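You operate a simulated robot arm through the tools that you are given. There is no shell and no other tool. Be economical: measure what you need, move in short steps, check, and stop when the job is done.

The job below is to be done with a simulated robot arm. You get a single attempt, and the scene is never put back.

TASK
Put the batch tin that says "No. 4" from the steel table and the grease cartridge in the sample crate. Set down upright: batch tin, grease cartridge.

The check looks at the end state, three seconds after you hand in, the way a careful person would. Anything else that was tipped, shoved, dropped, spilled or broken makes it a failure.

THE ROBOT
A 7-joint arm with a two-finger parallel gripper on a trunk, on a base that drives. Base frame: it is fixed to the floor where the robot stands at the start and does not move with it; the origin is under the middle of the robot, x ahead of it, y to its left, z up. Units: mm, rad, N and s.
Its first joint turns from -2.007 to 2.007 rad. Places, roughly: grease cartridge [1500, -750, 250]; sample crate [750, 1500, 750]. Payload 3.91 kg.
Tool frame: the origin (TCP) lies between the finger pads and is the grasp point; the fingertips stand 30 mm ahead of it; z points along the fingers, y is the line along which they close. Largest opening 110 mm; finger width 20, thickness 10; the body of the gripper, 48 by 112 mm, starts 55 mm behind the TCP.
Orientation is told as [roll, pitch, yaw] about the base's x, y, z axes, in that order, counted from this pose: with the fingers straight down and closing along the base's y, the tool's x points along the base's -x, its y along +y and its z along -z.

THE INTERFACE
- The arm moves only by the tool jog_arm. Its argument "steps" is one flat list of numbers, 7 for each row, row after row: the shift along the base's x, y, z in units of 400 mm (1.0 is 400 mm), then the turn, a rotation vector about the base's x, y, z in units of 180 degrees (1.0 is 180 degrees), then the closure, from 0 (fully open) to 1 (shut). In form: [dx, dy, dz, rx, ry, rz, claw, dx, dy, dz, rx, ry, rz, claw, ...]. A call has 1 to 8 rows; each row is the pose to reach, as a shift and turn from the pose commanded when the call began. A call with a number of a shift or a turn outside -1 to 1 is refused whole. Each row takes 0.2 s and may step no farther than 50 mm and 0.15 rad from the row before; otherwise, or with a gripper value out of range, the whole call is refused. Where a pose cannot be reached the arm comes as near as it can. A force on the tool above 40 N (or 10 N above the force at the start of the call, whichever is more), or a blocked arm, ends the call early, and 0.2 s more pass. Each finger travels about 153 mm/s and halts on what it meets, pressing with about 26 N; the grip force reading is that of the motor and also rises with nothing between the fingers. The clock runs only during rows and for 0.2 s after the last one: add rows that repeat a pose to give the fingers time. The reply holds the time, the measured pose of the TCP, the force on the tool along the base axes, the opening and the grip force, in the units named above and with some noise, with the torque about the TCP (base axes, N m) and any sound that the robot's microphone picked up.
- Cameras (640 x 400 px; columns grow to the right, rows downward): "scene" is now at [211.1, 164.2, 1216.3]; the picture's right is [-0.53, -0.85, 0.00], its down [-0.64, 0.40, -0.66] and it looks along [0.56, -0.34, -0.75] (base axes); focal length 256 px, centre (320, 200). "wrist" rides on the gripper at [72, 17, -103] in the tool frame; the picture's right is [-0.23, 0.97, 0.00], its down [-0.76, -0.18, -0.62] and it looks along [-0.61, -0.14, 0.78] (tool axes); focal length 222 px, centre (320, 200). There is no depth. A picture from a camera that has moved, and an enlarged one, comes with that camera's place and axes in the base frame and with its lens.
- capture(camera): a new picture of that camera. The clock stands still meanwhile.
- slide_trunk(by): slides the trunk up (or, below 0, down) by that many mm; the arm and the scene camera ride with it, the base frame stays. It gives what a move gives, with no picture.
- base_move(legs): drives the robot by 1 to 6 legs, each [ahead, left, turn to the left] in mm, mm and rad, along the robot's own axes; the way and the turn of a leg run together, so that a leg with both is an arc; at most 1500 mm and 3.142 rad a leg. The arm and the cameras ride along, it lands a little off, and it stops where it bumps. It gives what a move gives.
- aim_head(pan, tilt): turns the head with the scene camera to pan (to the left, within 1.396 rad either way) and tilt (down, from -0.506 to 1.204), counted from straight ahead of the robot. It gives what a move gives.
- inspect(camera, box): a new picture of the part [left, top, right, bottom] of that camera's present view, enlarged. The clock stands still meanwhile.
- job_done(): hands the job in; it is judged then, once.

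Work in short steps. Places have to be worked out from the pictures, the camera data and where the tool is seen: move nearer, look again, correct. Check each grasp and each placing, and mend what went wrong. You have 120 turns and 78 pictures in all, those below and enlarged ones among them. Open the gripper and draw the arm clear of the work before you hand the job in, unless the task says otherwise; then end with one line.

The tools are called after ">>>" as a command line: name --argument value ..., lists and objects as JSON in quotes. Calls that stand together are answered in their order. jog_arm: Moves the arm, as the interface text tells. Its arguments: {"type":"object","properties":{"steps":{"type":"array"}},"required":["steps"]} The other tools are called the same way: slide_trunk (by) slides the trunk up or down; base_move (legs) drives the base; aim_head (pan, tilt) turns the head that bears the scene camera; capture (camera) takes a picture; inspect (camera, box) takes an enlarged picture of a part of a camera's view; job_done () hands the job in.

At the start:

```text
time: 0.0
eef_pos: [545.6, 102.6, 925.1]
tool_rot: [-0.001, 0.0, -0.001]
force: [-0.8, 0.6, 0.7]
wrist_torque: [0.01, 0.02, 0.02]
width: 109.9
gripper_force: 0.2
trunk travel left (down, up): [-575.0, 415.0]
robot x, y, heading: [-4.8, 0.8, 0.002]
head pan, tilt: [-0.553, 0.855]
```

scene: 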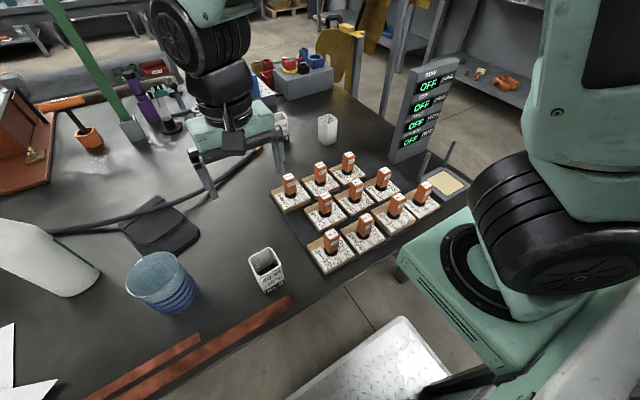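
wrist: 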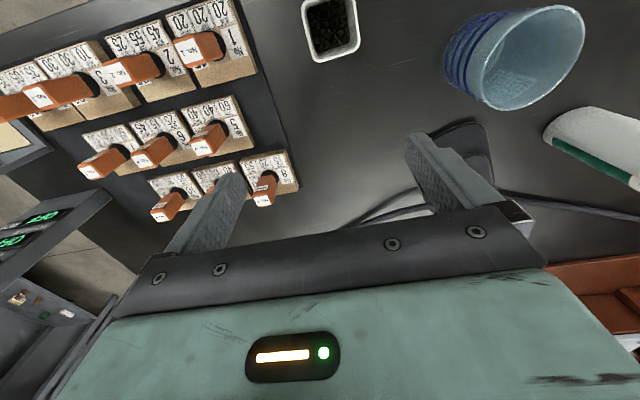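

I'll enlarge the middle of the scene to read the labels on the tins.

>>> inspect --camera "scene" --box '[220, 100, 480, 300]'

>>> inspect --camera "wrist" --box '[0, 0, 320, 220]'

```text
2.00 times, centred on (350, 200) of scene
camera zoom: at [211.1, 164.2, 1216.3], right [-0.53, -0.85, 0.0], down [-0.64, 0.4, -0.66], along [0.56, -0.34, -0.75], focal length 512 px, centre (260, 200)
```

zoom: 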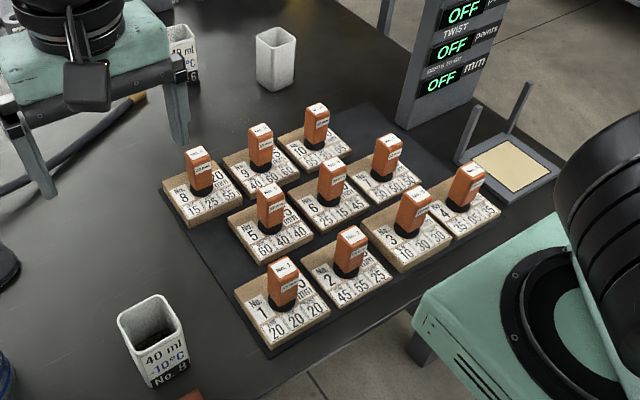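

```text
1.82 times, centred on (160, 110) of wrist
camera zoom: at [473.2, 120.3, 1029.1], right [0.23, 0.97, 0.0], down [0.76, -0.18, 0.62], along [0.61, -0.14, -0.78], focal length 404 px, centre (611, 364)
```

zoom: 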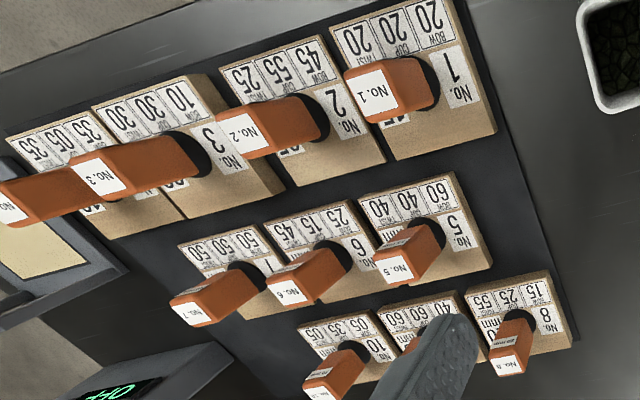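

The orange blocks are fixtures; the white square cups ("40 ml, No. 8") look like the tins. I'll look around to find No. 4, the cartridge and the crate.

>>> aim_head --pan 0.0 --tilt 0.6

>>> capture --camera "scene"

>>> aim_head --pan 0.9 --tilt 0.5

>>> capture --camera "scene"

>>> aim_head --pan -0.7 --tilt 0.4

>>> capture --camera "scene"

```text
time: 1.0
eef_pos: [545.8, 102.8, 924.4]
tool_rot: [0.0, 0.001, 0.0]
force: [-0.4, -0.1, 0.1]
wrist_torque: [0.0, 0.01, -0.02]
width: 109.9
gripper_force: 0.0
trunk travel left (down, up): [-575.0, 415.0]
robot x, y, heading: [2.0, -1.3, 0.002]
head pan, tilt: [0.0, 0.6]
```

```text
73 pictures are left
camera scene: at [233.1, 205.1, 1237.5], right [0.0, -1.0, 0.0], down [-0.57, 0.0, -0.82], along [0.82, 0.0, -0.57], focal length 256 px, centre (320, 200)
```

scene: 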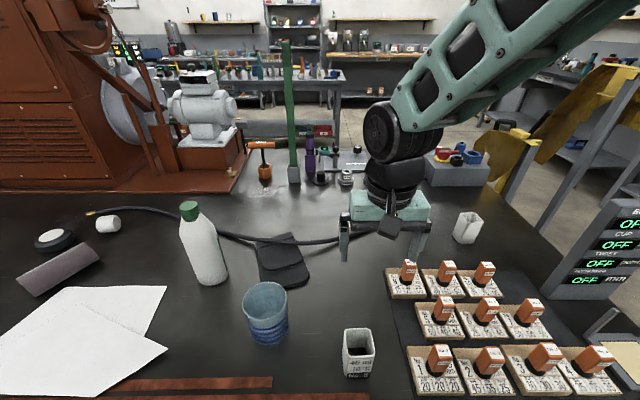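

```text
time: 2.2
eef_pos: [545.1, 102.6, 924.8]
tool_rot: [0.0, 0.001, 0.0]
force: [-0.3, -1.4, 0.4]
wrist_torque: [-0.03, -0.03, 0.0]
width: 110.0
gripper_force: 0.1
trunk travel left (down, up): [-575.0, 415.0]
robot x, y, heading: [0.9, 2.1, -0.0]
head pan, tilt: [0.901, 0.499]
```

```text
72 pictures are left
camera scene: at [201.3, 276.4, 1246.6], right [0.78, -0.62, 0.0], down [-0.3, -0.38, -0.88], along [0.55, 0.69, -0.48], focal length 256 px, centre (320, 200)
```

scene: 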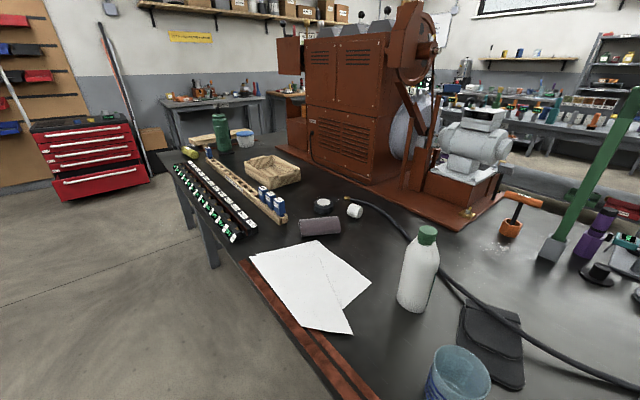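

```text
time: 3.8
eef_pos: [546.7, 101.8, 925.5]
tool_rot: [0.0, 0.0, -0.001]
force: [0.0, 0.2, -0.3]
wrist_torque: [0.0, 0.01, 0.0]
width: 109.8
gripper_force: 0.1
trunk travel left (down, up): [-575.0, 415.0]
robot x, y, heading: [-3.0, -2.3, -0.004]
head pan, tilt: [-0.7, 0.4]
```

```text
71 pictures are left
camera scene: at [215.7, 145.6, 1255.7], right [-0.64, -0.77, 0.0], down [-0.3, 0.25, -0.92], along [0.7, -0.59, -0.39], focal length 256 px, centre (320, 200)
```

scene: 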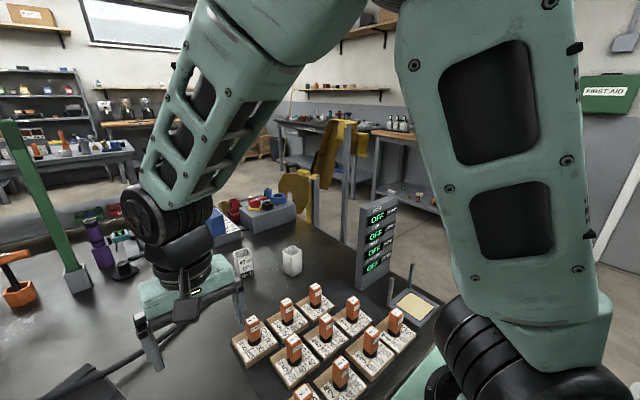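

The crate shows on the left end of the table. Let me zoom on the two white tins farther off.

>>> inspect --camera "scene" --box '[210, 190, 370, 300]'

>>> aim_head --pan -0.9 --tilt 0.9

>>> capture --camera "scene"

```text
3.64 times, centred on (290, 245) of scene
camera zoom: at [215.7, 145.6, 1255.7], right [-0.64, -0.77, 0.0], down [-0.3, 0.25, -0.92], along [0.7, -0.59, -0.39], focal length 932 px, centre (429, 36)
```

zoom: 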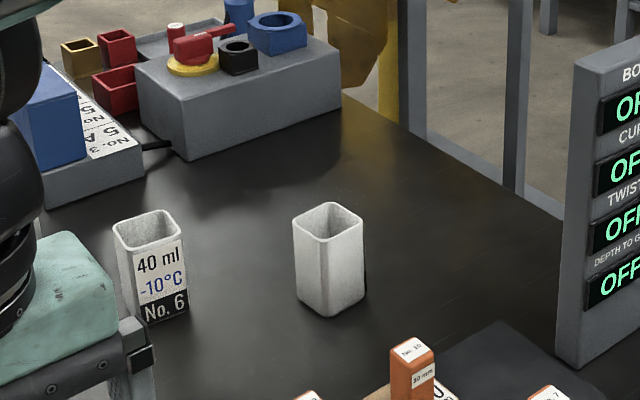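

```text
time: 4.8
eef_pos: [545.1, 101.4, 926.6]
tool_rot: [-0.001, 0.0, 0.0]
force: [-0.9, -0.9, -0.1]
wrist_torque: [0.0, -0.03, -0.03]
width: 109.9
gripper_force: 0.1
trunk travel left (down, up): [-575.0, 415.0]
robot x, y, heading: [-1.6, -1.3, -0.004]
head pan, tilt: [-0.901, 0.901]
```

```text
69 pictures are left
camera scene: at [191.7, 146.0, 1212.8], right [-0.78, -0.62, 0.0], down [-0.49, 0.61, -0.62], along [0.39, -0.49, -0.78], focal length 256 px, centre (320, 200)
```

scene: 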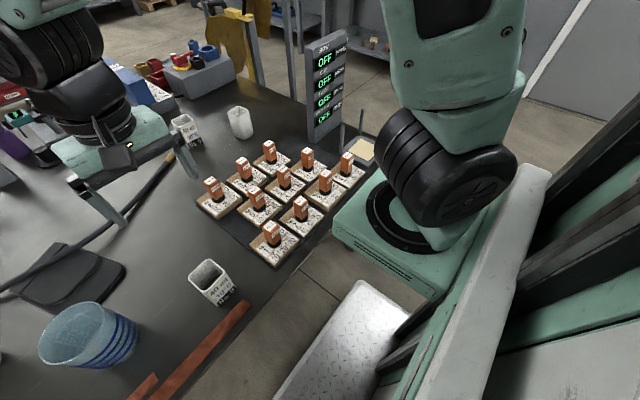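

The blank-faced tin (about [870, -275]) may be No. 4 with its label turned away. I raise the trunk for clearance and look to the right for the floor and the cartridge.

>>> slide_trunk --by 300

>>> aim_head --pan -0.5 --tilt 0.5

>>> capture --camera "scene"

>>> aim_head --pan -1.39 --tilt 0.6

>>> capture --camera "scene"

>>> capture --camera "wrist"

```text
time: 7.8
eef_pos: [544.8, 102.3, 1225.7]
tool_rot: [0.001, 0.0, -0.001]
force: [0.0, 0.0, -0.3]
wrist_torque: [0.01, -0.01, 0.0]
width: 109.9
gripper_force: 0.0
trunk travel left (down, up): [-875.0, 115.0]
robot x, y, heading: [-1.7, 0.3, -0.003]
head pan, tilt: [-0.901, 0.901]
```

```text
time: 8.6
eef_pos: [545.5, 102.6, 1226.3]
tool_rot: [0.0, 0.001, 0.001]
force: [-0.1, -0.3, 0.3]
wrist_torque: [0.02, -0.01, -0.02]
width: 110.0
gripper_force: 0.0
trunk travel left (down, up): [-875.0, 115.0]
robot x, y, heading: [-2.6, 0.3, -0.003]
head pan, tilt: [-0.499, 0.499]
```

```text
68 pictures are left
camera scene: at [224.6, 161.6, 1546.5], right [-0.48, -0.88, 0.0], down [-0.42, 0.23, -0.88], along [0.77, -0.42, -0.48], focal length 256 px, centre (320, 200)
```

scene: 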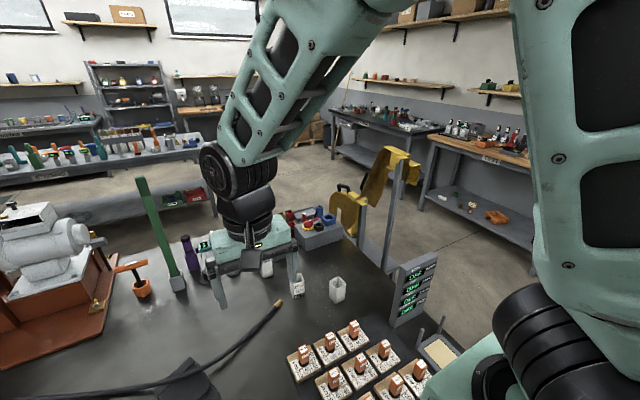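

```text
time: 9.8
eef_pos: [546.3, 102.2, 1224.2]
tool_rot: [-0.001, 0.0, 0.001]
force: [0.9, 1.1, 0.9]
wrist_torque: [0.07, -0.02, 0.01]
width: 109.8
gripper_force: 0.1
trunk travel left (down, up): [-875.0, 115.0]
robot x, y, heading: [3.9, -0.5, -0.005]
head pan, tilt: [-1.389, 0.6]
```

```text
67 pictures are left
camera scene: at [160.8, 118.3, 1537.5], right [-0.98, -0.18, 0.0], down [-0.1, 0.56, -0.83], along [0.15, -0.81, -0.56], focal length 256 px, centre (320, 200)
```

scene: 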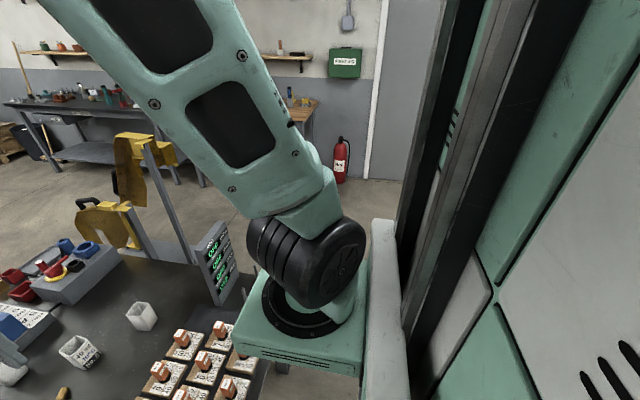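

```text
66 pictures are left
camera wrist: at [473.2, 120.3, 1329.1], right [0.23, 0.97, 0.0], down [0.76, -0.18, 0.62], along [0.61, -0.14, -0.78], focal length 222 px, centre (320, 200)
```

wrist: 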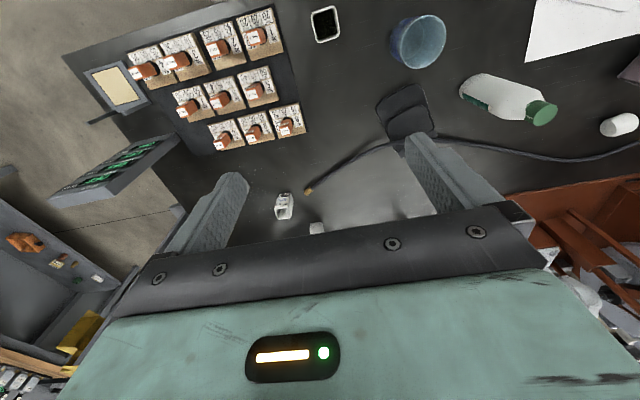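

The cartridge spot is hidden behind the table's far right corner. I back off a little and strafe right to see that side.

>>> base_move --legs '[[-100, 0, 0], [0, -1050, 0]]'

>>> aim_head --pan 0.1 --tilt 0.6

>>> capture --camera "scene"

```text
time: 16.0
eef_pos: [442.6, -944.4, 1226.5]
tool_rot: [0.001, 0.001, 0.0]
force: [0.6, -0.4, 0.2]
wrist_torque: [0.01, 0.01, 0.0]
width: 109.9
gripper_force: 0.0
trunk travel left (down, up): [-875.0, 115.0]
robot x, y, heading: [-103.6, -1045.6, 0.003]
head pan, tilt: [-1.389, 0.6]
```

```text
time: 17.6
eef_pos: [441.6, -943.2, 1225.9]
tool_rot: [-0.001, 0.0, 0.001]
force: [-0.5, 0.1, 0.2]
wrist_torque: [0.01, 0.02, 0.01]
width: 110.1
gripper_force: 0.1
trunk travel left (down, up): [-875.0, 115.0]
robot x, y, heading: [-101.6, -1042.9, 0.003]
head pan, tilt: [0.099, 0.6]
```

```text
65 pictures are left
camera scene: at [129.5, -832.7, 1537.5], right [0.1, -1.0, 0.0], down [-0.56, -0.06, -0.83], along [0.82, 0.08, -0.56], focal length 256 px, centre (320, 200)
```

scene: 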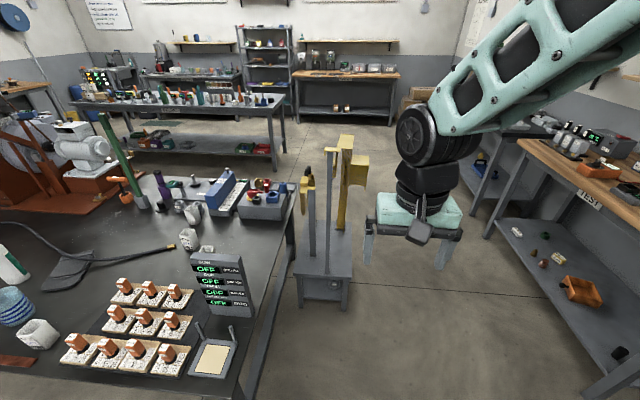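

There's a small low stand with posts beside the table, where the cartridge should be. Zooming in.

>>> inspect --camera "scene" --box '[260, 130, 400, 320]'

>>> inspect --camera "scene" --box '[140, 170, 300, 270]'

```text
2.11 times, centred on (330, 225) of scene
camera zoom: at [129.5, -832.7, 1537.5], right [0.1, -1.0, 0.0], down [-0.56, -0.06, -0.83], along [0.82, 0.08, -0.56], focal length 539 px, centre (299, 147)
```

zoom: 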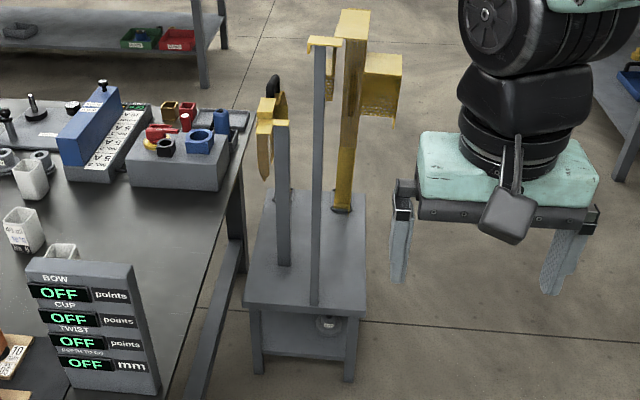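

```text
4.00 times, centred on (220, 220) of scene
camera zoom: at [129.5, -832.7, 1537.5], right [0.1, -1.0, 0.0], down [-0.56, -0.06, -0.83], along [0.82, 0.08, -0.56], focal length 1025 px, centre (720, 120)
```

zoom: 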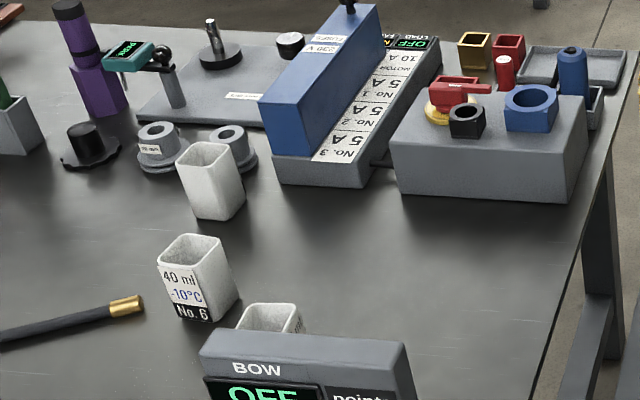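

The stand may carry the cartridge behind the posts or on its lower shelf. I drive alongside, staying clear, and look left at it.

>>> base_move --legs '[[0, -450, 0], [1000, 0, 0]]'

>>> aim_head --pan 0.8 --tilt 0.75

>>> capture --camera "scene"

```text
time: 25.1
eef_pos: [1443.0, -1388.0, 1224.6]
tool_rot: [-0.001, 0.0, -0.002]
force: [0.5, 0.0, 0.5]
wrist_torque: [0.0, 0.0, 0.0]
width: 110.1
gripper_force: 0.0
trunk travel left (down, up): [-875.0, 115.0]
robot x, y, heading: [897.7, -1493.6, 0.002]
head pan, tilt: [0.099, 0.6]
```

```text
time: 26.1
eef_pos: [1442.3, -1389.0, 1224.8]
tool_rot: [-0.001, 0.001, -0.002]
force: [-1.1, 0.1, -0.2]
wrist_torque: [0.0, 0.0, 0.0]
width: 109.9
gripper_force: 0.0
trunk travel left (down, up): [-875.0, 115.0]
robot x, y, heading: [896.7, -1493.8, 0.001]
head pan, tilt: [0.799, 0.75]
```

```text
62 pictures are left
camera scene: at [1099.7, -1226.2, 1524.7], right [0.72, -0.7, 0.0], down [-0.48, -0.49, -0.73], along [0.51, 0.52, -0.68], focal length 256 px, centre (320, 200)
```

scene: 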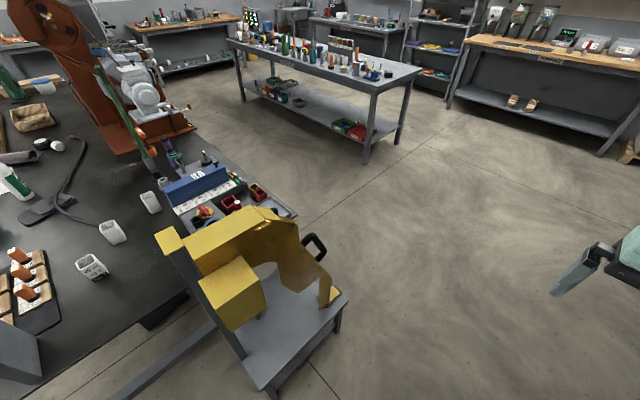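

Something stands under the yellow frame; zooming there and on the tins.

>>> inspect --camera "scene" --box '[150, 190, 360, 390]'

>>> inspect --camera "scene" --box '[60, 170, 180, 290]'

```text
2.00 times, centred on (255, 290) of scene
camera zoom: at [1099.7, -1226.2, 1524.7], right [0.72, -0.7, 0.0], down [-0.48, -0.49, -0.73], along [0.51, 0.52, -0.68], focal length 512 px, centre (450, 20)
```

zoom: 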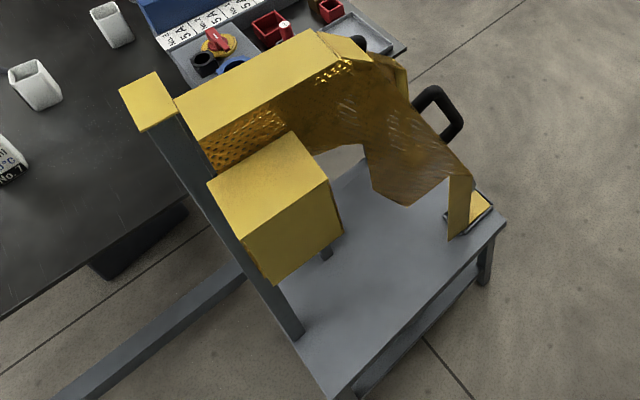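

```text
3.33 times, centred on (120, 230) of scene
camera zoom: at [1099.7, -1226.2, 1524.7], right [0.72, -0.7, 0.0], down [-0.48, -0.49, -0.73], along [0.51, 0.52, -0.68], focal length 854 px, centre (987, 100)
```

zoom: 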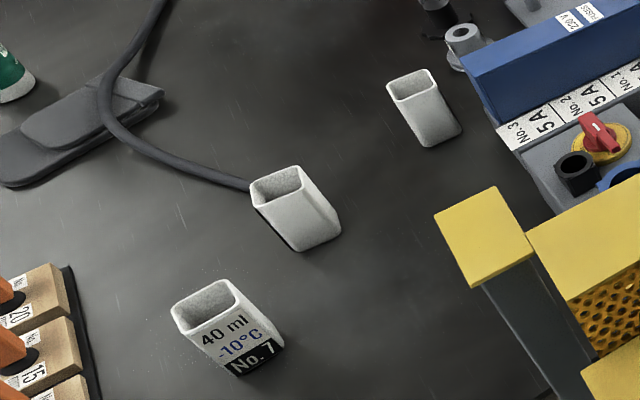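

No. 7, 6 and 8 are ruled out; the farthest tin is still unknown. I lower the trunk to look into the stand from a lower viewpoint.

>>> slide_trunk --by -700

>>> aim_head --pan 0.85 --tilt 0.5

>>> capture --camera "scene"

```text
refused: -700 is not a number from -400 to 400
```

```text
time: 26.9
eef_pos: [1443.2, -1388.2, 1225.5]
tool_rot: [-0.001, 0.001, 0.0]
force: [0.1, -0.3, 0.6]
wrist_torque: [-0.02, -0.01, 0.01]
width: 110.1
gripper_force: 0.0
trunk travel left (down, up): [-875.0, 115.0]
robot x, y, heading: [899.6, -1492.2, 0.0]
head pan, tilt: [0.85, 0.499]
```

```text
59 pictures are left
camera scene: at [1102.0, -1217.2, 1546.5], right [0.75, -0.66, 0.0], down [-0.32, -0.36, -0.88], along [0.58, 0.66, -0.48], focal length 256 px, centre (320, 200)
```

scene: 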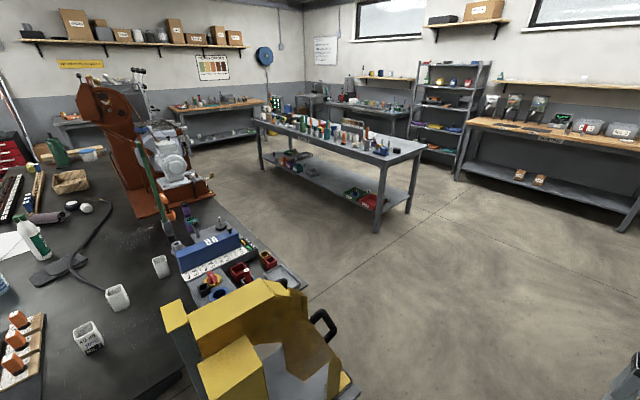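

Lowering in two slides (limit 400).

>>> slide_trunk --by -400

>>> slide_trunk --by -300

>>> capture --camera "scene"

>>> inspect --camera "scene" --box '[130, 200, 340, 400]'

```text
time: 30.7
eef_pos: [1442.0, -1389.6, 826.5]
tool_rot: [0.0, -0.001, -0.001]
force: [0.5, 0.0, 0.0]
wrist_torque: [-0.01, 0.0, 0.0]
width: 110.1
gripper_force: 0.0
trunk travel left (down, up): [-475.0, 515.0]
robot x, y, heading: [899.0, -1491.4, -0.001]
head pan, tilt: [0.85, 0.499]
```

```text
time: 33.7
eef_pos: [1442.4, -1389.4, 525.6]
tool_rot: [0.0, 0.0, -0.003]
force: [0.5, 0.8, -0.7]
wrist_torque: [0.03, 0.0, -0.01]
width: 110.0
gripper_force: 0.0
trunk travel left (down, up): [-175.0, 815.0]
robot x, y, heading: [894.6, -1489.7, 0.0]
head pan, tilt: [0.85, 0.499]
```

```text
58 pictures are left
camera scene: at [1101.9, -1217.2, 846.6], right [0.75, -0.66, 0.0], down [-0.32, -0.36, -0.88], along [0.58, 0.66, -0.48], focal length 256 px, centre (320, 200)
```

scene: 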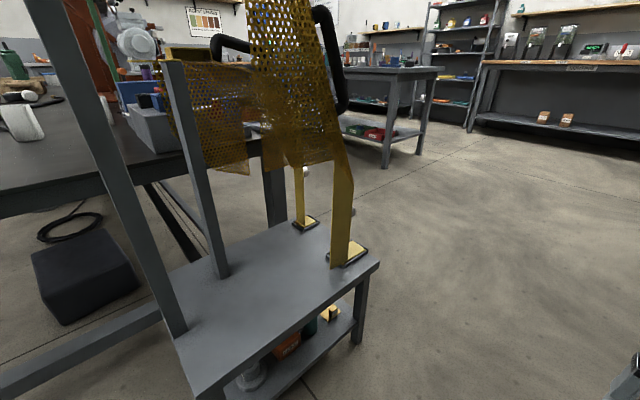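

```text
2.00 times, centred on (235, 300) of scene
camera zoom: at [1101.9, -1217.2, 846.6], right [0.75, -0.66, 0.0], down [-0.32, -0.36, -0.88], along [0.58, 0.66, -0.48], focal length 512 px, centre (490, 0)
```

zoom: 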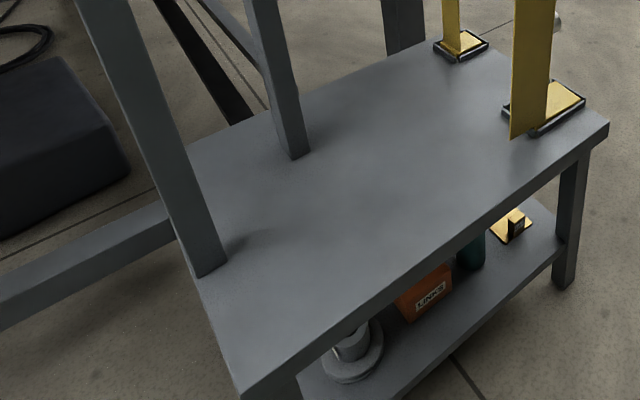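

The lower shelf (z≈120) under the stand top (z≈340, x 1090–1593, y −910…−570) holds a green cylinder, likely the cartridge, which needs a horizontal reach. I'll turn to face +y and look straight at the shelf.

>>> base_move --legs '[[0, -80, 0], [0, 0, 1.571], [0, -600, 0]]'

>>> aim_head --pan -0.3 --tilt 0.75

>>> slide_trunk --by -120

>>> capture --camera "scene"

>>> capture --camera "wrist"

```text
time: 41.6
eef_pos: [1410.2, -1031.7, 524.5]
tool_rot: [0.0, -0.001, 1.559]
force: [0.9, 1.0, 0.2]
wrist_torque: [-0.03, 0.01, 0.0]
width: 110.0
gripper_force: 0.1
trunk travel left (down, up): [-175.0, 815.0]
robot x, y, heading: [1506.9, -1581.7, 1.56]
head pan, tilt: [0.85, 0.499]
```

```text
time: 43.0
eef_pos: [1408.9, -1031.9, 525.9]
tool_rot: [0.001, 0.0, 1.559]
force: [-0.3, 0.9, -0.7]
wrist_torque: [-0.01, 0.0, 0.04]
width: 109.9
gripper_force: 0.0
trunk travel left (down, up): [-175.0, 815.0]
robot x, y, heading: [1506.6, -1582.1, 1.555]
head pan, tilt: [-0.3, 0.75]
```

```text
time: 44.5
eef_pos: [1410.5, -1032.3, 405.8]
tool_rot: [0.002, -0.001, 1.559]
force: [0.1, -0.3, 0.3]
wrist_torque: [0.03, 0.02, -0.01]
width: 110.1
gripper_force: 0.0
trunk travel left (down, up): [-55.0, 935.0]
robot x, y, heading: [1505.1, -1581.0, 1.558]
head pan, tilt: [-0.3, 0.75]
```

```text
56 pictures are left
camera scene: at [1330.7, -1355.1, 704.7], right [0.95, -0.31, 0.0], down [-0.21, -0.65, -0.73], along [0.22, 0.7, -0.68], focal length 256 px, centre (320, 200)
```

scene: 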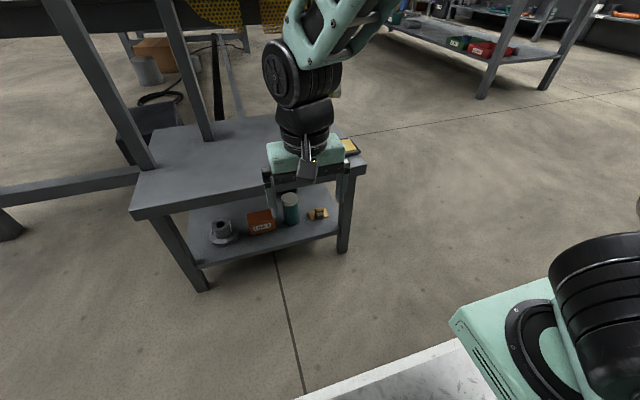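

```text
55 pictures are left
camera wrist: at [1392.0, -1103.0, 509.2], right [-0.97, 0.24, 0.0], down [0.19, 0.76, 0.62], along [0.15, 0.6, -0.78], focal length 222 px, centre (320, 200)
```

wrist: 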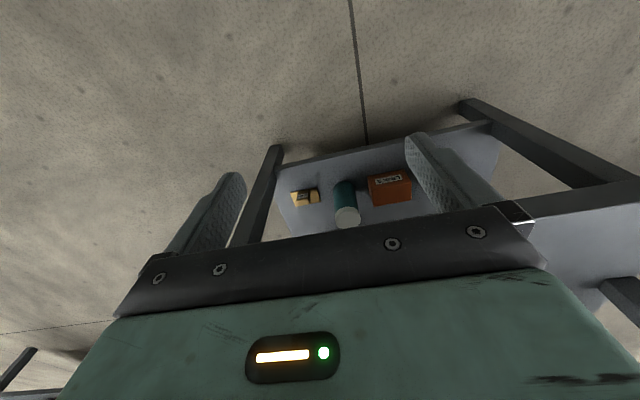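

The teal cylinder with a white cap looks to be the cartridge; enlarging.

>>> inspect --camera "scene" --box '[190, 140, 380, 280]'

>>> inspect --camera "wrist" --box '[240, 130, 460, 240]'

```text
2.86 times, centred on (285, 210) of scene
camera zoom: at [1330.7, -1355.1, 704.7], right [0.95, -0.31, 0.0], down [-0.21, -0.65, -0.73], along [0.22, 0.7, -0.68], focal length 732 px, centre (420, 171)
```

zoom: 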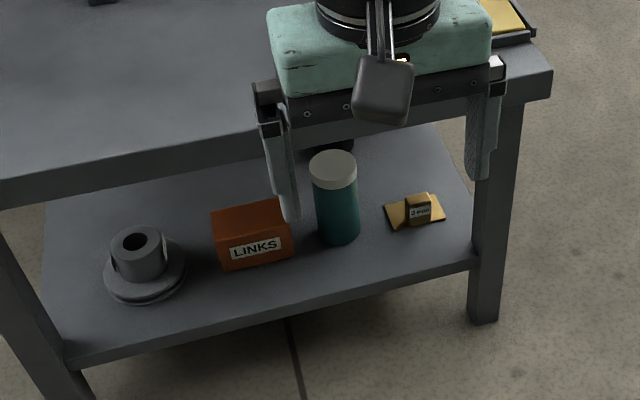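

```text
2.91 times, centred on (350, 185) of wrist
camera zoom: at [1392.0, -1103.0, 509.2], right [-0.97, 0.24, 0.0], down [0.19, 0.76, 0.62], along [0.15, 0.6, -0.78], focal length 646 px, centre (233, 244)
```

zoom: 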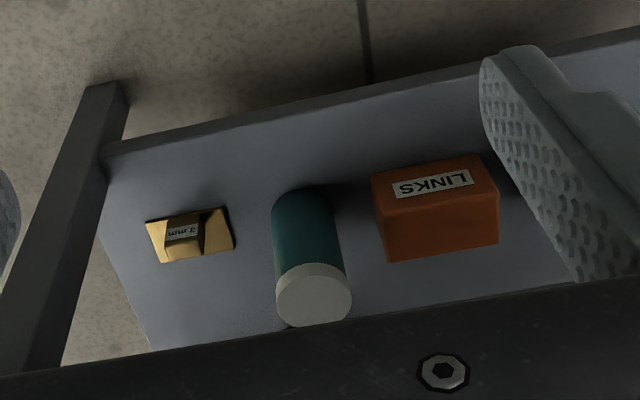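

I place the cartridge at about (1410, −813), diameter ≈45, top z≈208, shelf at 120, between the LINKS box and a yellow piece. I'll tilt the tool forward about 62° (28° below horizontal) and lower it in front of the stand, then look.

>>> jog_arm --steps '[0, 0, -0.06, 0.043, 0, 0, 0.1, 0, 0, -0.12, 0.086, 0, 0, 0.1, 0, 0, -0.18, 0.129, 0, 0, 0.2, 0, 0, -0.24, 0.172, 0, 0, 0.3, 0, 0, -0.3, 0.215, 0, 0, 0.3, 0, 0, -0.36, 0.258, 0, 0, 0.3, 0, 0, -0.42, 0.301, 0, 0, 0.3, 0, 0, -0.48, 0.344, 0, 0, 0.3]'

>>> capture --camera "wrist"

>>> capture --camera "scene"

```text
time: 46.1
eef_pos: [1405.7, -1000.9, 290.6]
tool_rot: [0.406, -0.903, 1.099]
force: [-0.3, -0.5, -0.2]
wrist_torque: [0.04, 0.01, 0.0]
width: 77.3
gripper_force: 0.0
trunk travel left (down, up): [-55.0, 935.0]
robot x, y, heading: [1506.5, -1576.4, 1.559]
head pan, tilt: [-0.3, 0.75]
stopped in row 8: the arm was blocked; the commanded pose is now the measured one
```

```text
52 pictures are left
camera wrist: at [1372.0, -1121.7, 298.6], right [-0.87, 0.26, 0.42], down [0.4, -0.12, 0.91], along [0.29, 0.96, 0.0], focal length 222 px, centre (320, 200)
```

wrist: 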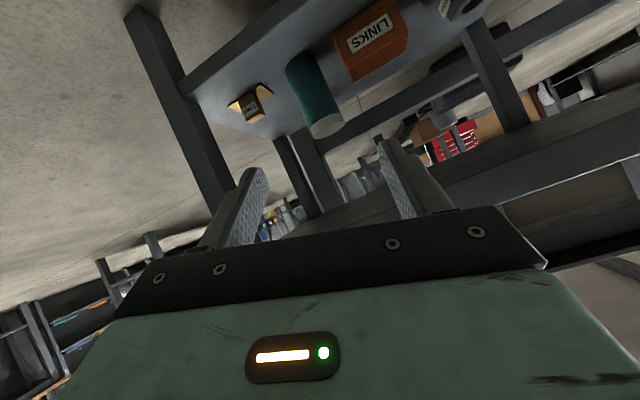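

```text
51 pictures are left
camera scene: at [1318.8, -1383.5, 670.4], right [0.97, -0.26, 0.0], down [-0.25, -0.92, -0.32], along [0.08, 0.31, -0.95], focal length 256 px, centre (320, 200)
```

scene: 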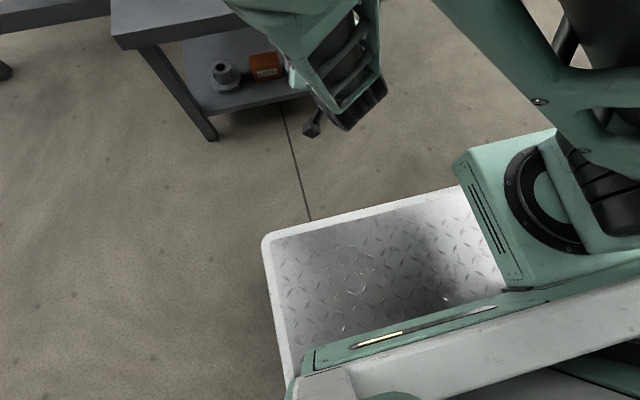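

The arm was blocked, with the tool rolled ~14° — the elbow seems folded too close, perhaps against the head. I'll back up the pose: lift, undo the roll and untilt partly, then retry with the base farther back.

>>> jog_arm --steps '[0, 0, 0.08, 0, -0.036, 0.025, 0.3, 0, 0, 0.16, 0, -0.073, 0.05, 0.3, 0, 0, 0.24, -0.04, -0.073, 0.05, 0.3, 0, 0, 0.28, -0.08, -0.073, 0.05, 0.3]'

>>> capture --camera "scene"

```text
time: 47.1
eef_pos: [1405.4, -1004.0, 401.9]
tool_rot: [-0.014, -0.709, 1.572]
force: [-0.6, 1.6, 0.1]
wrist_torque: [0.02, 0.01, 0.02]
width: 76.8
gripper_force: 0.0
trunk travel left (down, up): [-55.0, 935.0]
robot x, y, heading: [1506.7, -1573.8, 1.556]
head pan, tilt: [-0.3, 0.75]
```

```text
50 pictures are left
camera scene: at [1330.8, -1355.1, 704.6], right [0.95, -0.31, 0.0], down [-0.21, -0.65, -0.73], along [0.23, 0.7, -0.68], focal length 256 px, centre (320, 200)
```

scene: 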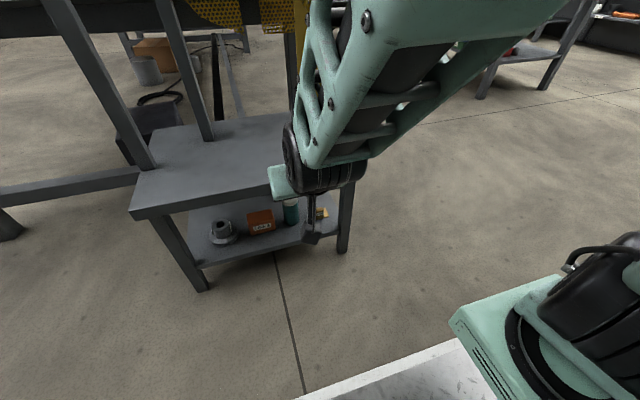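

The arm had pressed on the head. I'll back off and shift so the cartridge lies on the arm's (right) side, and raise the trunk so the arm works lower relative to the head.

>>> base_move --legs '[[-150, 0, 0], [0, 190, 0]]'

>>> slide_trunk --by 150

>>> jog_arm --steps '[0.1, 0, -0.06, 0, 0, 0, 0.3, 0.2, 0, -0.12, 0, 0, 0, 0.3, 0.3, 0, -0.18, 0, 0, 0, 0.3, 0.38, 0, -0.26, 0, 0, 0, 0.3, 0.4, 0, -0.36, 0.04, 0, 0, 0.3, 0.4, 0, -0.46, 0.07, 0, 0, 0.3, 0.4, 0, -0.56, 0.1, 0, 0, 0.3, 0.4, 0, -0.65, 0.12, 0, 0, 0.3]'

>>> capture --camera "scene"

```text
time: 49.7
eef_pos: [1213.6, -1154.3, 403.1]
tool_rot: [-0.012, -0.709, 1.572]
force: [0.5, 0.0, -1.2]
wrist_torque: [-0.05, 0.01, 0.0]
width: 77.1
gripper_force: 0.0
trunk travel left (down, up): [-55.0, 935.0]
robot x, y, heading: [1315.2, -1734.3, 1.557]
head pan, tilt: [-0.3, 0.75]
```

```text
time: 51.4
eef_pos: [1214.2, -1153.6, 553.2]
tool_rot: [-0.013, -0.71, 1.571]
force: [0.6, 0.0, 0.6]
wrist_torque: [0.03, 0.0, -0.01]
width: 77.1
gripper_force: 0.2
trunk travel left (down, up): [-205.0, 785.0]
robot x, y, heading: [1316.6, -1728.5, 1.558]
head pan, tilt: [-0.3, 0.75]
```

```text
time: 53.2
eef_pos: [1375.8, -1152.5, 293.8]
tool_rot: [-0.007, -1.087, 1.568]
force: [1.3, 0.0, -0.1]
wrist_torque: [0.01, 0.0, -0.02]
width: 77.1
gripper_force: 0.1
out of reach, approached as far as the arm can: row 2, 3, 4, 5, 6, 7
trunk travel left (down, up): [-205.0, 785.0]
robot x, y, heading: [1314.5, -1731.1, 1.56]
head pan, tilt: [-0.3, 0.75]
```

```text
49 pictures are left
camera scene: at [1139.6, -1506.8, 854.7], right [0.95, -0.31, 0.0], down [-0.21, -0.65, -0.73], along [0.22, 0.7, -0.68], focal length 256 px, centre (320, 200)
```

scene: 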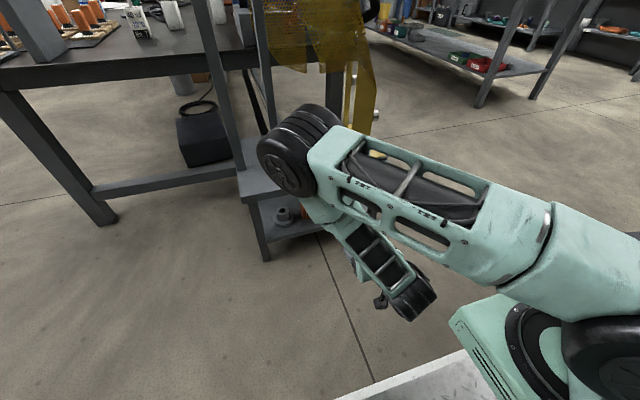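

The pose is reached cleanly (tilt ≈62°), though the elbow is folded. I extend forward 120 mm and lower toward z≈200, still in front of the stand.

>>> jog_arm --steps '[0.02, 0.08, -0.06, 0, 0, 0, 0.3, 0.04, 0.16, -0.12, 0, 0, 0, 0.3, 0.06, 0.24, -0.18, 0, 0, 0, 0.3, 0.08, 0.3, -0.23, 0, 0, 0, 0.3]'

>>> aim_head --pan -0.5 --tilt 0.6

>>> capture --camera "scene"

>>> capture --camera "wrist"

```text
time: 54.2
eef_pos: [1403.5, -1032.3, 199.4]
tool_rot: [-0.012, -1.084, 1.571]
force: [-0.6, 0.2, 0.0]
wrist_torque: [0.03, -0.02, 0.0]
width: 77.3
gripper_force: 0.1
trunk travel left (down, up): [-205.0, 785.0]
robot x, y, heading: [1314.3, -1729.5, 1.562]
head pan, tilt: [-0.3, 0.75]
```

```text
time: 54.9
eef_pos: [1403.3, -1033.5, 198.7]
tool_rot: [-0.013, -1.085, 1.568]
force: [0.0, 0.2, 0.5]
wrist_torque: [0.01, -0.04, 0.0]
width: 77.2
gripper_force: 0.0
trunk travel left (down, up): [-205.0, 785.0]
robot x, y, heading: [1316.2, -1730.9, 1.556]
head pan, tilt: [-0.499, 0.6]
```

```text
48 pictures are left
camera scene: at [1157.3, -1508.6, 867.5], right [0.87, -0.49, 0.0], down [-0.28, -0.49, -0.82], along [0.4, 0.72, -0.57], focal length 256 px, centre (320, 200)
```

scene: 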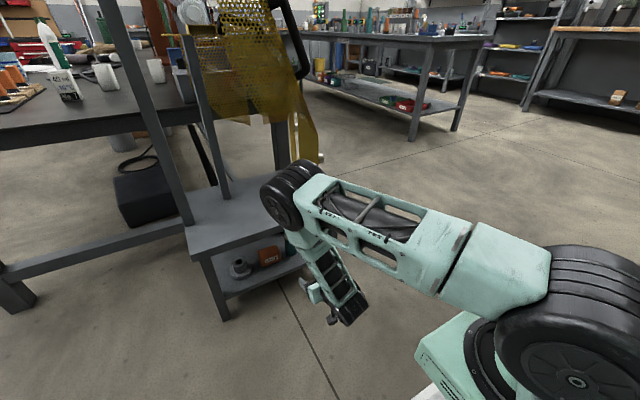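

```text
47 pictures are left
camera wrist: at [1385.2, -1156.9, 183.4], right [-0.97, 0.12, 0.2], down [0.17, -0.2, 0.97], along [0.15, 0.97, 0.17], focal length 222 px, centre (320, 200)
```

wrist: 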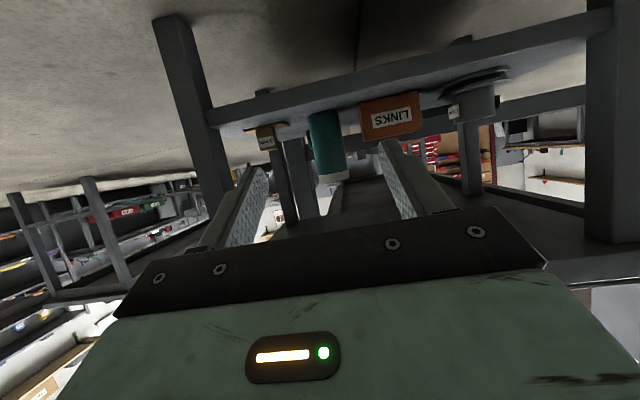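

Cartridge in this view: x≈1410, y≈−813, top z≈211, gap to the LINKS box ≈29 mm. I align x/z and extend the arm forward as far as reasonable.

>>> jog_arm --steps '[0.0175, 0.08, -0.01, 0, 0, 0, 0.3, 0.0175, 0.16, -0.02, 0, 0, 0, 0.3]'

>>> capture --camera "scene"

```text
time: 55.5
eef_pos: [1410.8, -968.7, 191.9]
tool_rot: [-0.011, -1.085, 1.57]
force: [0.2, -0.7, 0.2]
wrist_torque: [0.0, -0.01, 0.0]
width: 77.0
gripper_force: 0.2
trunk travel left (down, up): [-205.0, 785.0]
robot x, y, heading: [1316.5, -1729.2, 1.557]
head pan, tilt: [-0.499, 0.6]
```

```text
46 pictures are left
camera scene: at [1157.3, -1508.6, 867.5], right [0.87, -0.49, 0.0], down [-0.28, -0.49, -0.83], along [0.4, 0.72, -0.56], focal length 256 px, centre (320, 200)
```

scene: 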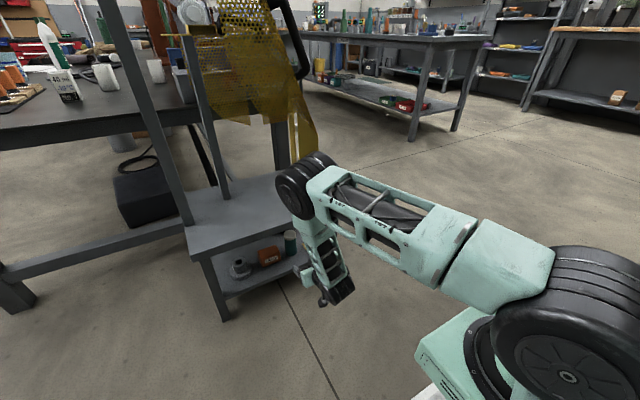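

Still well in reach and clear of the stand; continuing forward 80 mm.

>>> jog_arm --steps '[0, 0.1, 0, 0, 0, 0, 0.3, 0, 0.2, 0, 0, 0, 0, 0.3]'

>>> capture --camera "scene"

>>> capture --camera "wrist"

```text
time: 56.1
eef_pos: [1412.4, -891.3, 191.1]
tool_rot: [-0.012, -1.086, 1.572]
force: [-0.2, -0.2, 0.1]
wrist_torque: [0.03, 0.02, -0.03]
width: 76.8
gripper_force: 0.1
trunk travel left (down, up): [-205.0, 785.0]
robot x, y, heading: [1313.7, -1730.2, 1.552]
head pan, tilt: [-0.499, 0.6]
```

```text
45 pictures are left
camera scene: at [1157.3, -1508.6, 867.5], right [0.87, -0.49, 0.0], down [-0.28, -0.49, -0.83], along [0.4, 0.72, -0.56], focal length 256 px, centre (320, 200)
```

scene: 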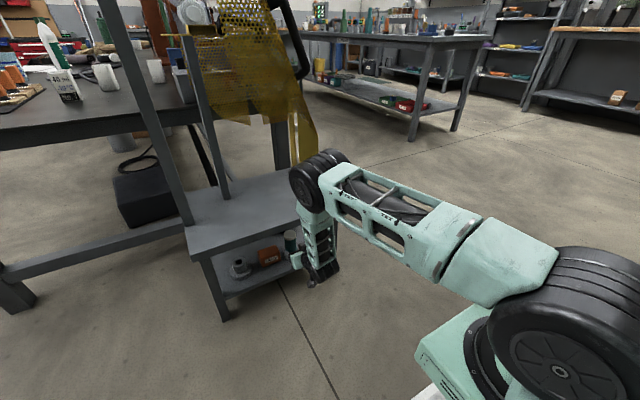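

```text
44 pictures are left
camera wrist: at [1394.3, -1014.8, 175.5], right [-0.97, 0.12, 0.2], down [0.17, -0.2, 0.97], along [0.15, 0.97, 0.17], focal length 222 px, centre (320, 200)
```

wrist: 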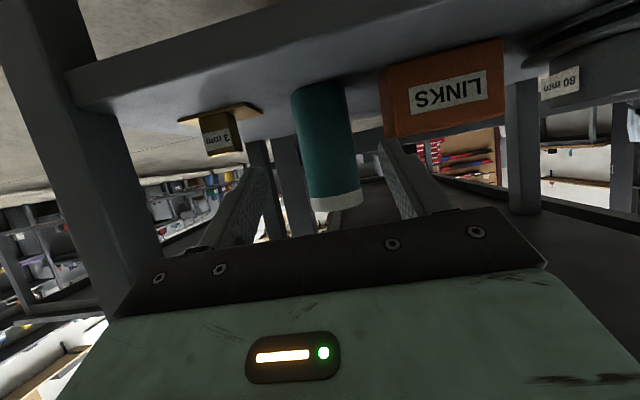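

Diameter ≈46. To clear the LINKS box corner I narrow to ~65 mm and lift 4 mm, then advance so the TCP reaches y≈−813.

>>> jog_arm --steps '[-0.005, 0, 0.01, 0, 0, 0, 0.41, -0.005, 0, 0.01, 0, 0, 0, 0.41, -0.005, 0.06, 0.01, 0, 0, 0, 0.41, -0.005, 0.12, 0.01, 0, 0, 0, 0.41, -0.005, 0.16, 0.01, 0, 0, 0, 0.41, -0.005, 0.195, 0.01, 0, 0, 0, 0.41]'

>>> capture --camera "wrist"

```text
time: 57.5
eef_pos: [1411.8, -813.8, 196.1]
tool_rot: [-0.013, -1.085, 1.57]
force: [-0.5, 0.0, 0.2]
wrist_torque: [0.03, 0.04, 0.01]
width: 65.0
gripper_force: 0.1
trunk travel left (down, up): [-205.0, 785.0]
robot x, y, heading: [1316.5, -1728.1, 1.556]
head pan, tilt: [-0.499, 0.6]
```

```text
43 pictures are left
camera wrist: at [1393.2, -937.6, 180.0], right [-0.97, 0.12, 0.2], down [0.17, -0.2, 0.97], along [0.15, 0.97, 0.17], focal length 222 px, centre (320, 200)
```

wrist: 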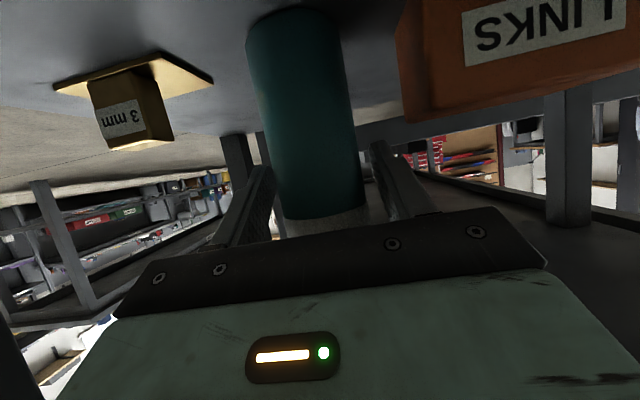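

The cartridge stands between the pads; closing.

>>> jog_arm --steps '[0, 0, 0, 0, 0, 0, 0.55, 0, 0, 0, 0, 0, 0, 0.7, 0, 0, 0, 0, 0, 0, 0.7, 0, 0, 0, 0, 0, 0, 0.7]'

```text
time: 58.5
eef_pos: [1412.0, -812.9, 195.9]
tool_rot: [-0.012, -1.085, 1.569]
force: [-0.1, 0.8, 0.0]
wrist_torque: [0.01, 0.14, 0.01]
width: 45.4
gripper_force: 26.2
trunk travel left (down, up): [-205.0, 785.0]
robot x, y, heading: [1312.6, -1729.7, 1.559]
head pan, tilt: [-0.499, 0.6]
```

Gripped at 45 mm. Lift 25 mm and withdraw straight back.

>>> jog_arm --steps '[0, 0, 0.03, 0, 0, 0, 0.75, 0, 0, 0.06, 0, 0, 0, 0.75, 0, -0.08, 0.06, 0, 0, 0, 0.75, 0, -0.18, 0.06, 0, 0, 0, 0.75, 0, -0.28, 0.06, 0, 0, 0, 0.75, 0, -0.38, 0.06, 0, 0, 0, 0.75, 0, -0.48, 0.06, 0, 0, 0, 0.75]'

>>> capture --camera "wrist"

>>> capture --camera "scene"

```text
time: 60.1
eef_pos: [1411.4, -1004.8, 220.7]
tool_rot: [-0.012, -1.087, 1.572]
force: [0.2, 0.4, -1.4]
wrist_torque: [0.0, 0.0, 0.01]
width: 45.8
gripper_force: 26.1
trunk travel left (down, up): [-205.0, 785.0]
robot x, y, heading: [1313.7, -1733.7, 1.558]
head pan, tilt: [-0.499, 0.6]
```

```text
42 pictures are left
camera wrist: at [1393.1, -1129.0, 204.7], right [-0.97, 0.12, 0.2], down [0.17, -0.2, 0.97], along [0.15, 0.97, 0.17], focal length 222 px, centre (320, 200)
```

wrist: 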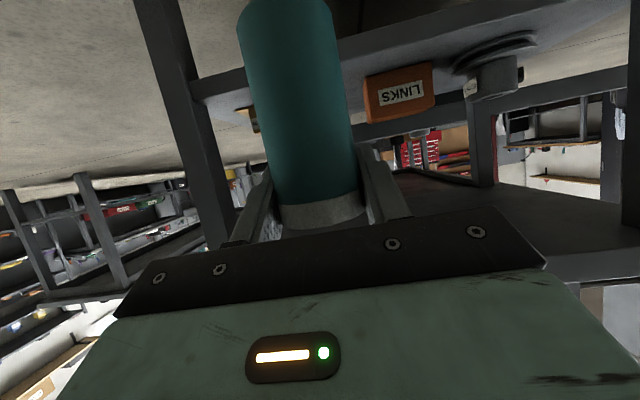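

```text
41 pictures are left
camera scene: at [1157.4, -1508.6, 867.5], right [0.87, -0.49, 0.0], down [-0.28, -0.49, -0.82], along [0.4, 0.72, -0.57], focal length 256 px, centre (320, 200)
```

scene: 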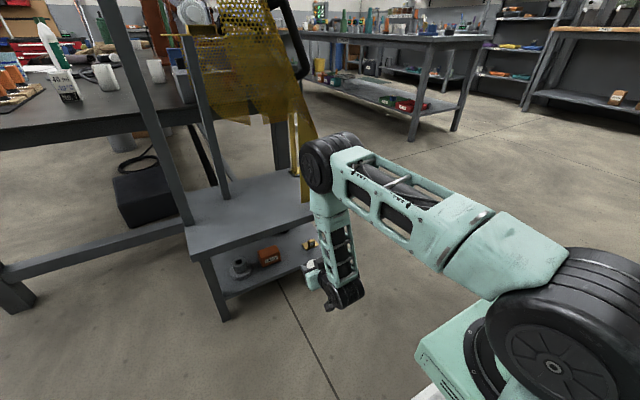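

Cartridge held and clear of the stand. I'll drive left past the stand, raising the trunk, then round the table front to the crate.

>>> base_move --legs '[[0, 450, 0], [200, 1100, 0]]'

>>> slide_trunk --by 400

>>> slide_trunk --by 300

>>> aim_head --pan 0.0 --tilt 0.5

>>> capture --camera "scene"

```text
time: 68.2
eef_pos: [-141.1, -784.3, 220.2]
tool_rot: [-0.012, -1.085, 1.568]
force: [0.5, -0.3, -1.2]
wrist_torque: [0.0, 0.02, 0.02]
width: 45.8
gripper_force: 26.4
trunk travel left (down, up): [-205.0, 785.0]
robot x, y, heading: [-241.5, -1511.4, 1.558]
head pan, tilt: [-0.499, 0.6]
```

```text
time: 72.0
eef_pos: [-140.7, -784.3, 620.4]
tool_rot: [-0.011, -1.085, 1.565]
force: [-0.7, -0.2, -1.2]
wrist_torque: [0.04, 0.01, 0.02]
width: 46.0
gripper_force: 26.2
trunk travel left (down, up): [-605.0, 385.0]
robot x, y, heading: [-239.9, -1510.8, 1.555]
head pan, tilt: [-0.499, 0.6]
```

```text
time: 75.0
eef_pos: [-141.2, -785.2, 920.1]
tool_rot: [-0.01, -1.086, 1.563]
force: [0.0, -0.9, -1.3]
wrist_torque: [-0.01, 0.02, -0.02]
width: 46.3
gripper_force: 26.0
trunk travel left (down, up): [-905.0, 85.0]
robot x, y, heading: [-242.1, -1508.8, 1.555]
head pan, tilt: [-0.499, 0.6]
```

```text
time: 76.0
eef_pos: [-142.1, -784.5, 921.8]
tool_rot: [-0.013, -1.084, 1.565]
force: [-0.5, 0.8, -1.9]
wrist_torque: [-0.01, 0.01, -0.04]
width: 45.8
gripper_force: 25.9
trunk travel left (down, up): [-905.0, 85.0]
robot x, y, heading: [-242.3, -1509.8, 1.555]
head pan, tilt: [0.0, 0.499]
```

```text
40 pictures are left
camera scene: at [-439.5, -1273.4, 1576.6], right [1.0, -0.02, 0.0], down [-0.01, -0.48, -0.88], along [0.01, 0.88, -0.48], focal length 256 px, centre (320, 200)
```

scene: 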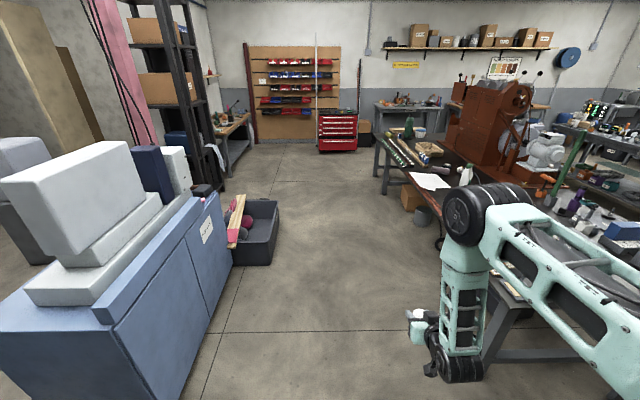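

The corridor between cabinet and table is clear. I drive up along the table, then turn to face it near the crate.

>>> base_move --legs '[[1500, 0, 0], [1500, 0, 0], [0, 0, -1.555]]'

>>> aim_head --pan -0.15 --tilt 0.75

>>> capture --camera "scene"

```text
time: 94.6
eef_pos: [535.2, 1441.0, 919.5]
tool_rot: [-0.013, -1.086, -0.032]
force: [0.0, -0.3, -1.8]
wrist_torque: [-0.02, 0.0, 0.04]
width: 45.8
gripper_force: 26.1
trunk travel left (down, up): [-905.0, 85.0]
robot x, y, heading: [-186.4, 1552.3, -0.033]
head pan, tilt: [0.0, 0.499]
```

```text
time: 95.4
eef_pos: [535.0, 1440.6, 921.5]
tool_rot: [-0.014, -1.085, -0.03]
force: [-0.3, -0.3, -1.9]
wrist_torque: [0.01, -0.02, 0.0]
width: 45.8
gripper_force: 26.2
trunk travel left (down, up): [-905.0, 85.0]
robot x, y, heading: [-188.7, 1558.6, -0.044]
head pan, tilt: [-0.15, 0.75]
```

```text
39 pictures are left
camera scene: at [46.8, 1742.4, 1554.7], right [-0.19, -0.98, 0.0], down [-0.67, 0.13, -0.73], along [0.72, -0.14, -0.68], focal length 256 px, centre (320, 200)
```

scene: 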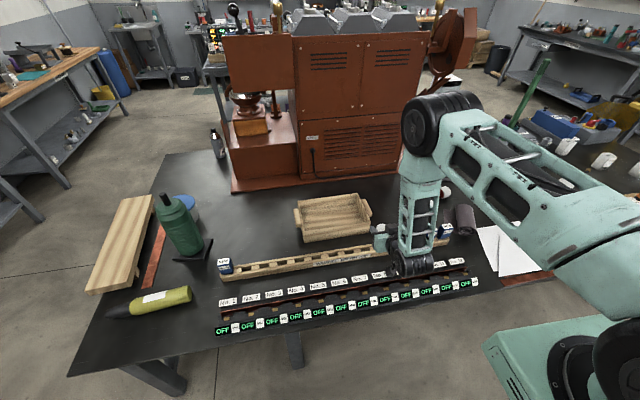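

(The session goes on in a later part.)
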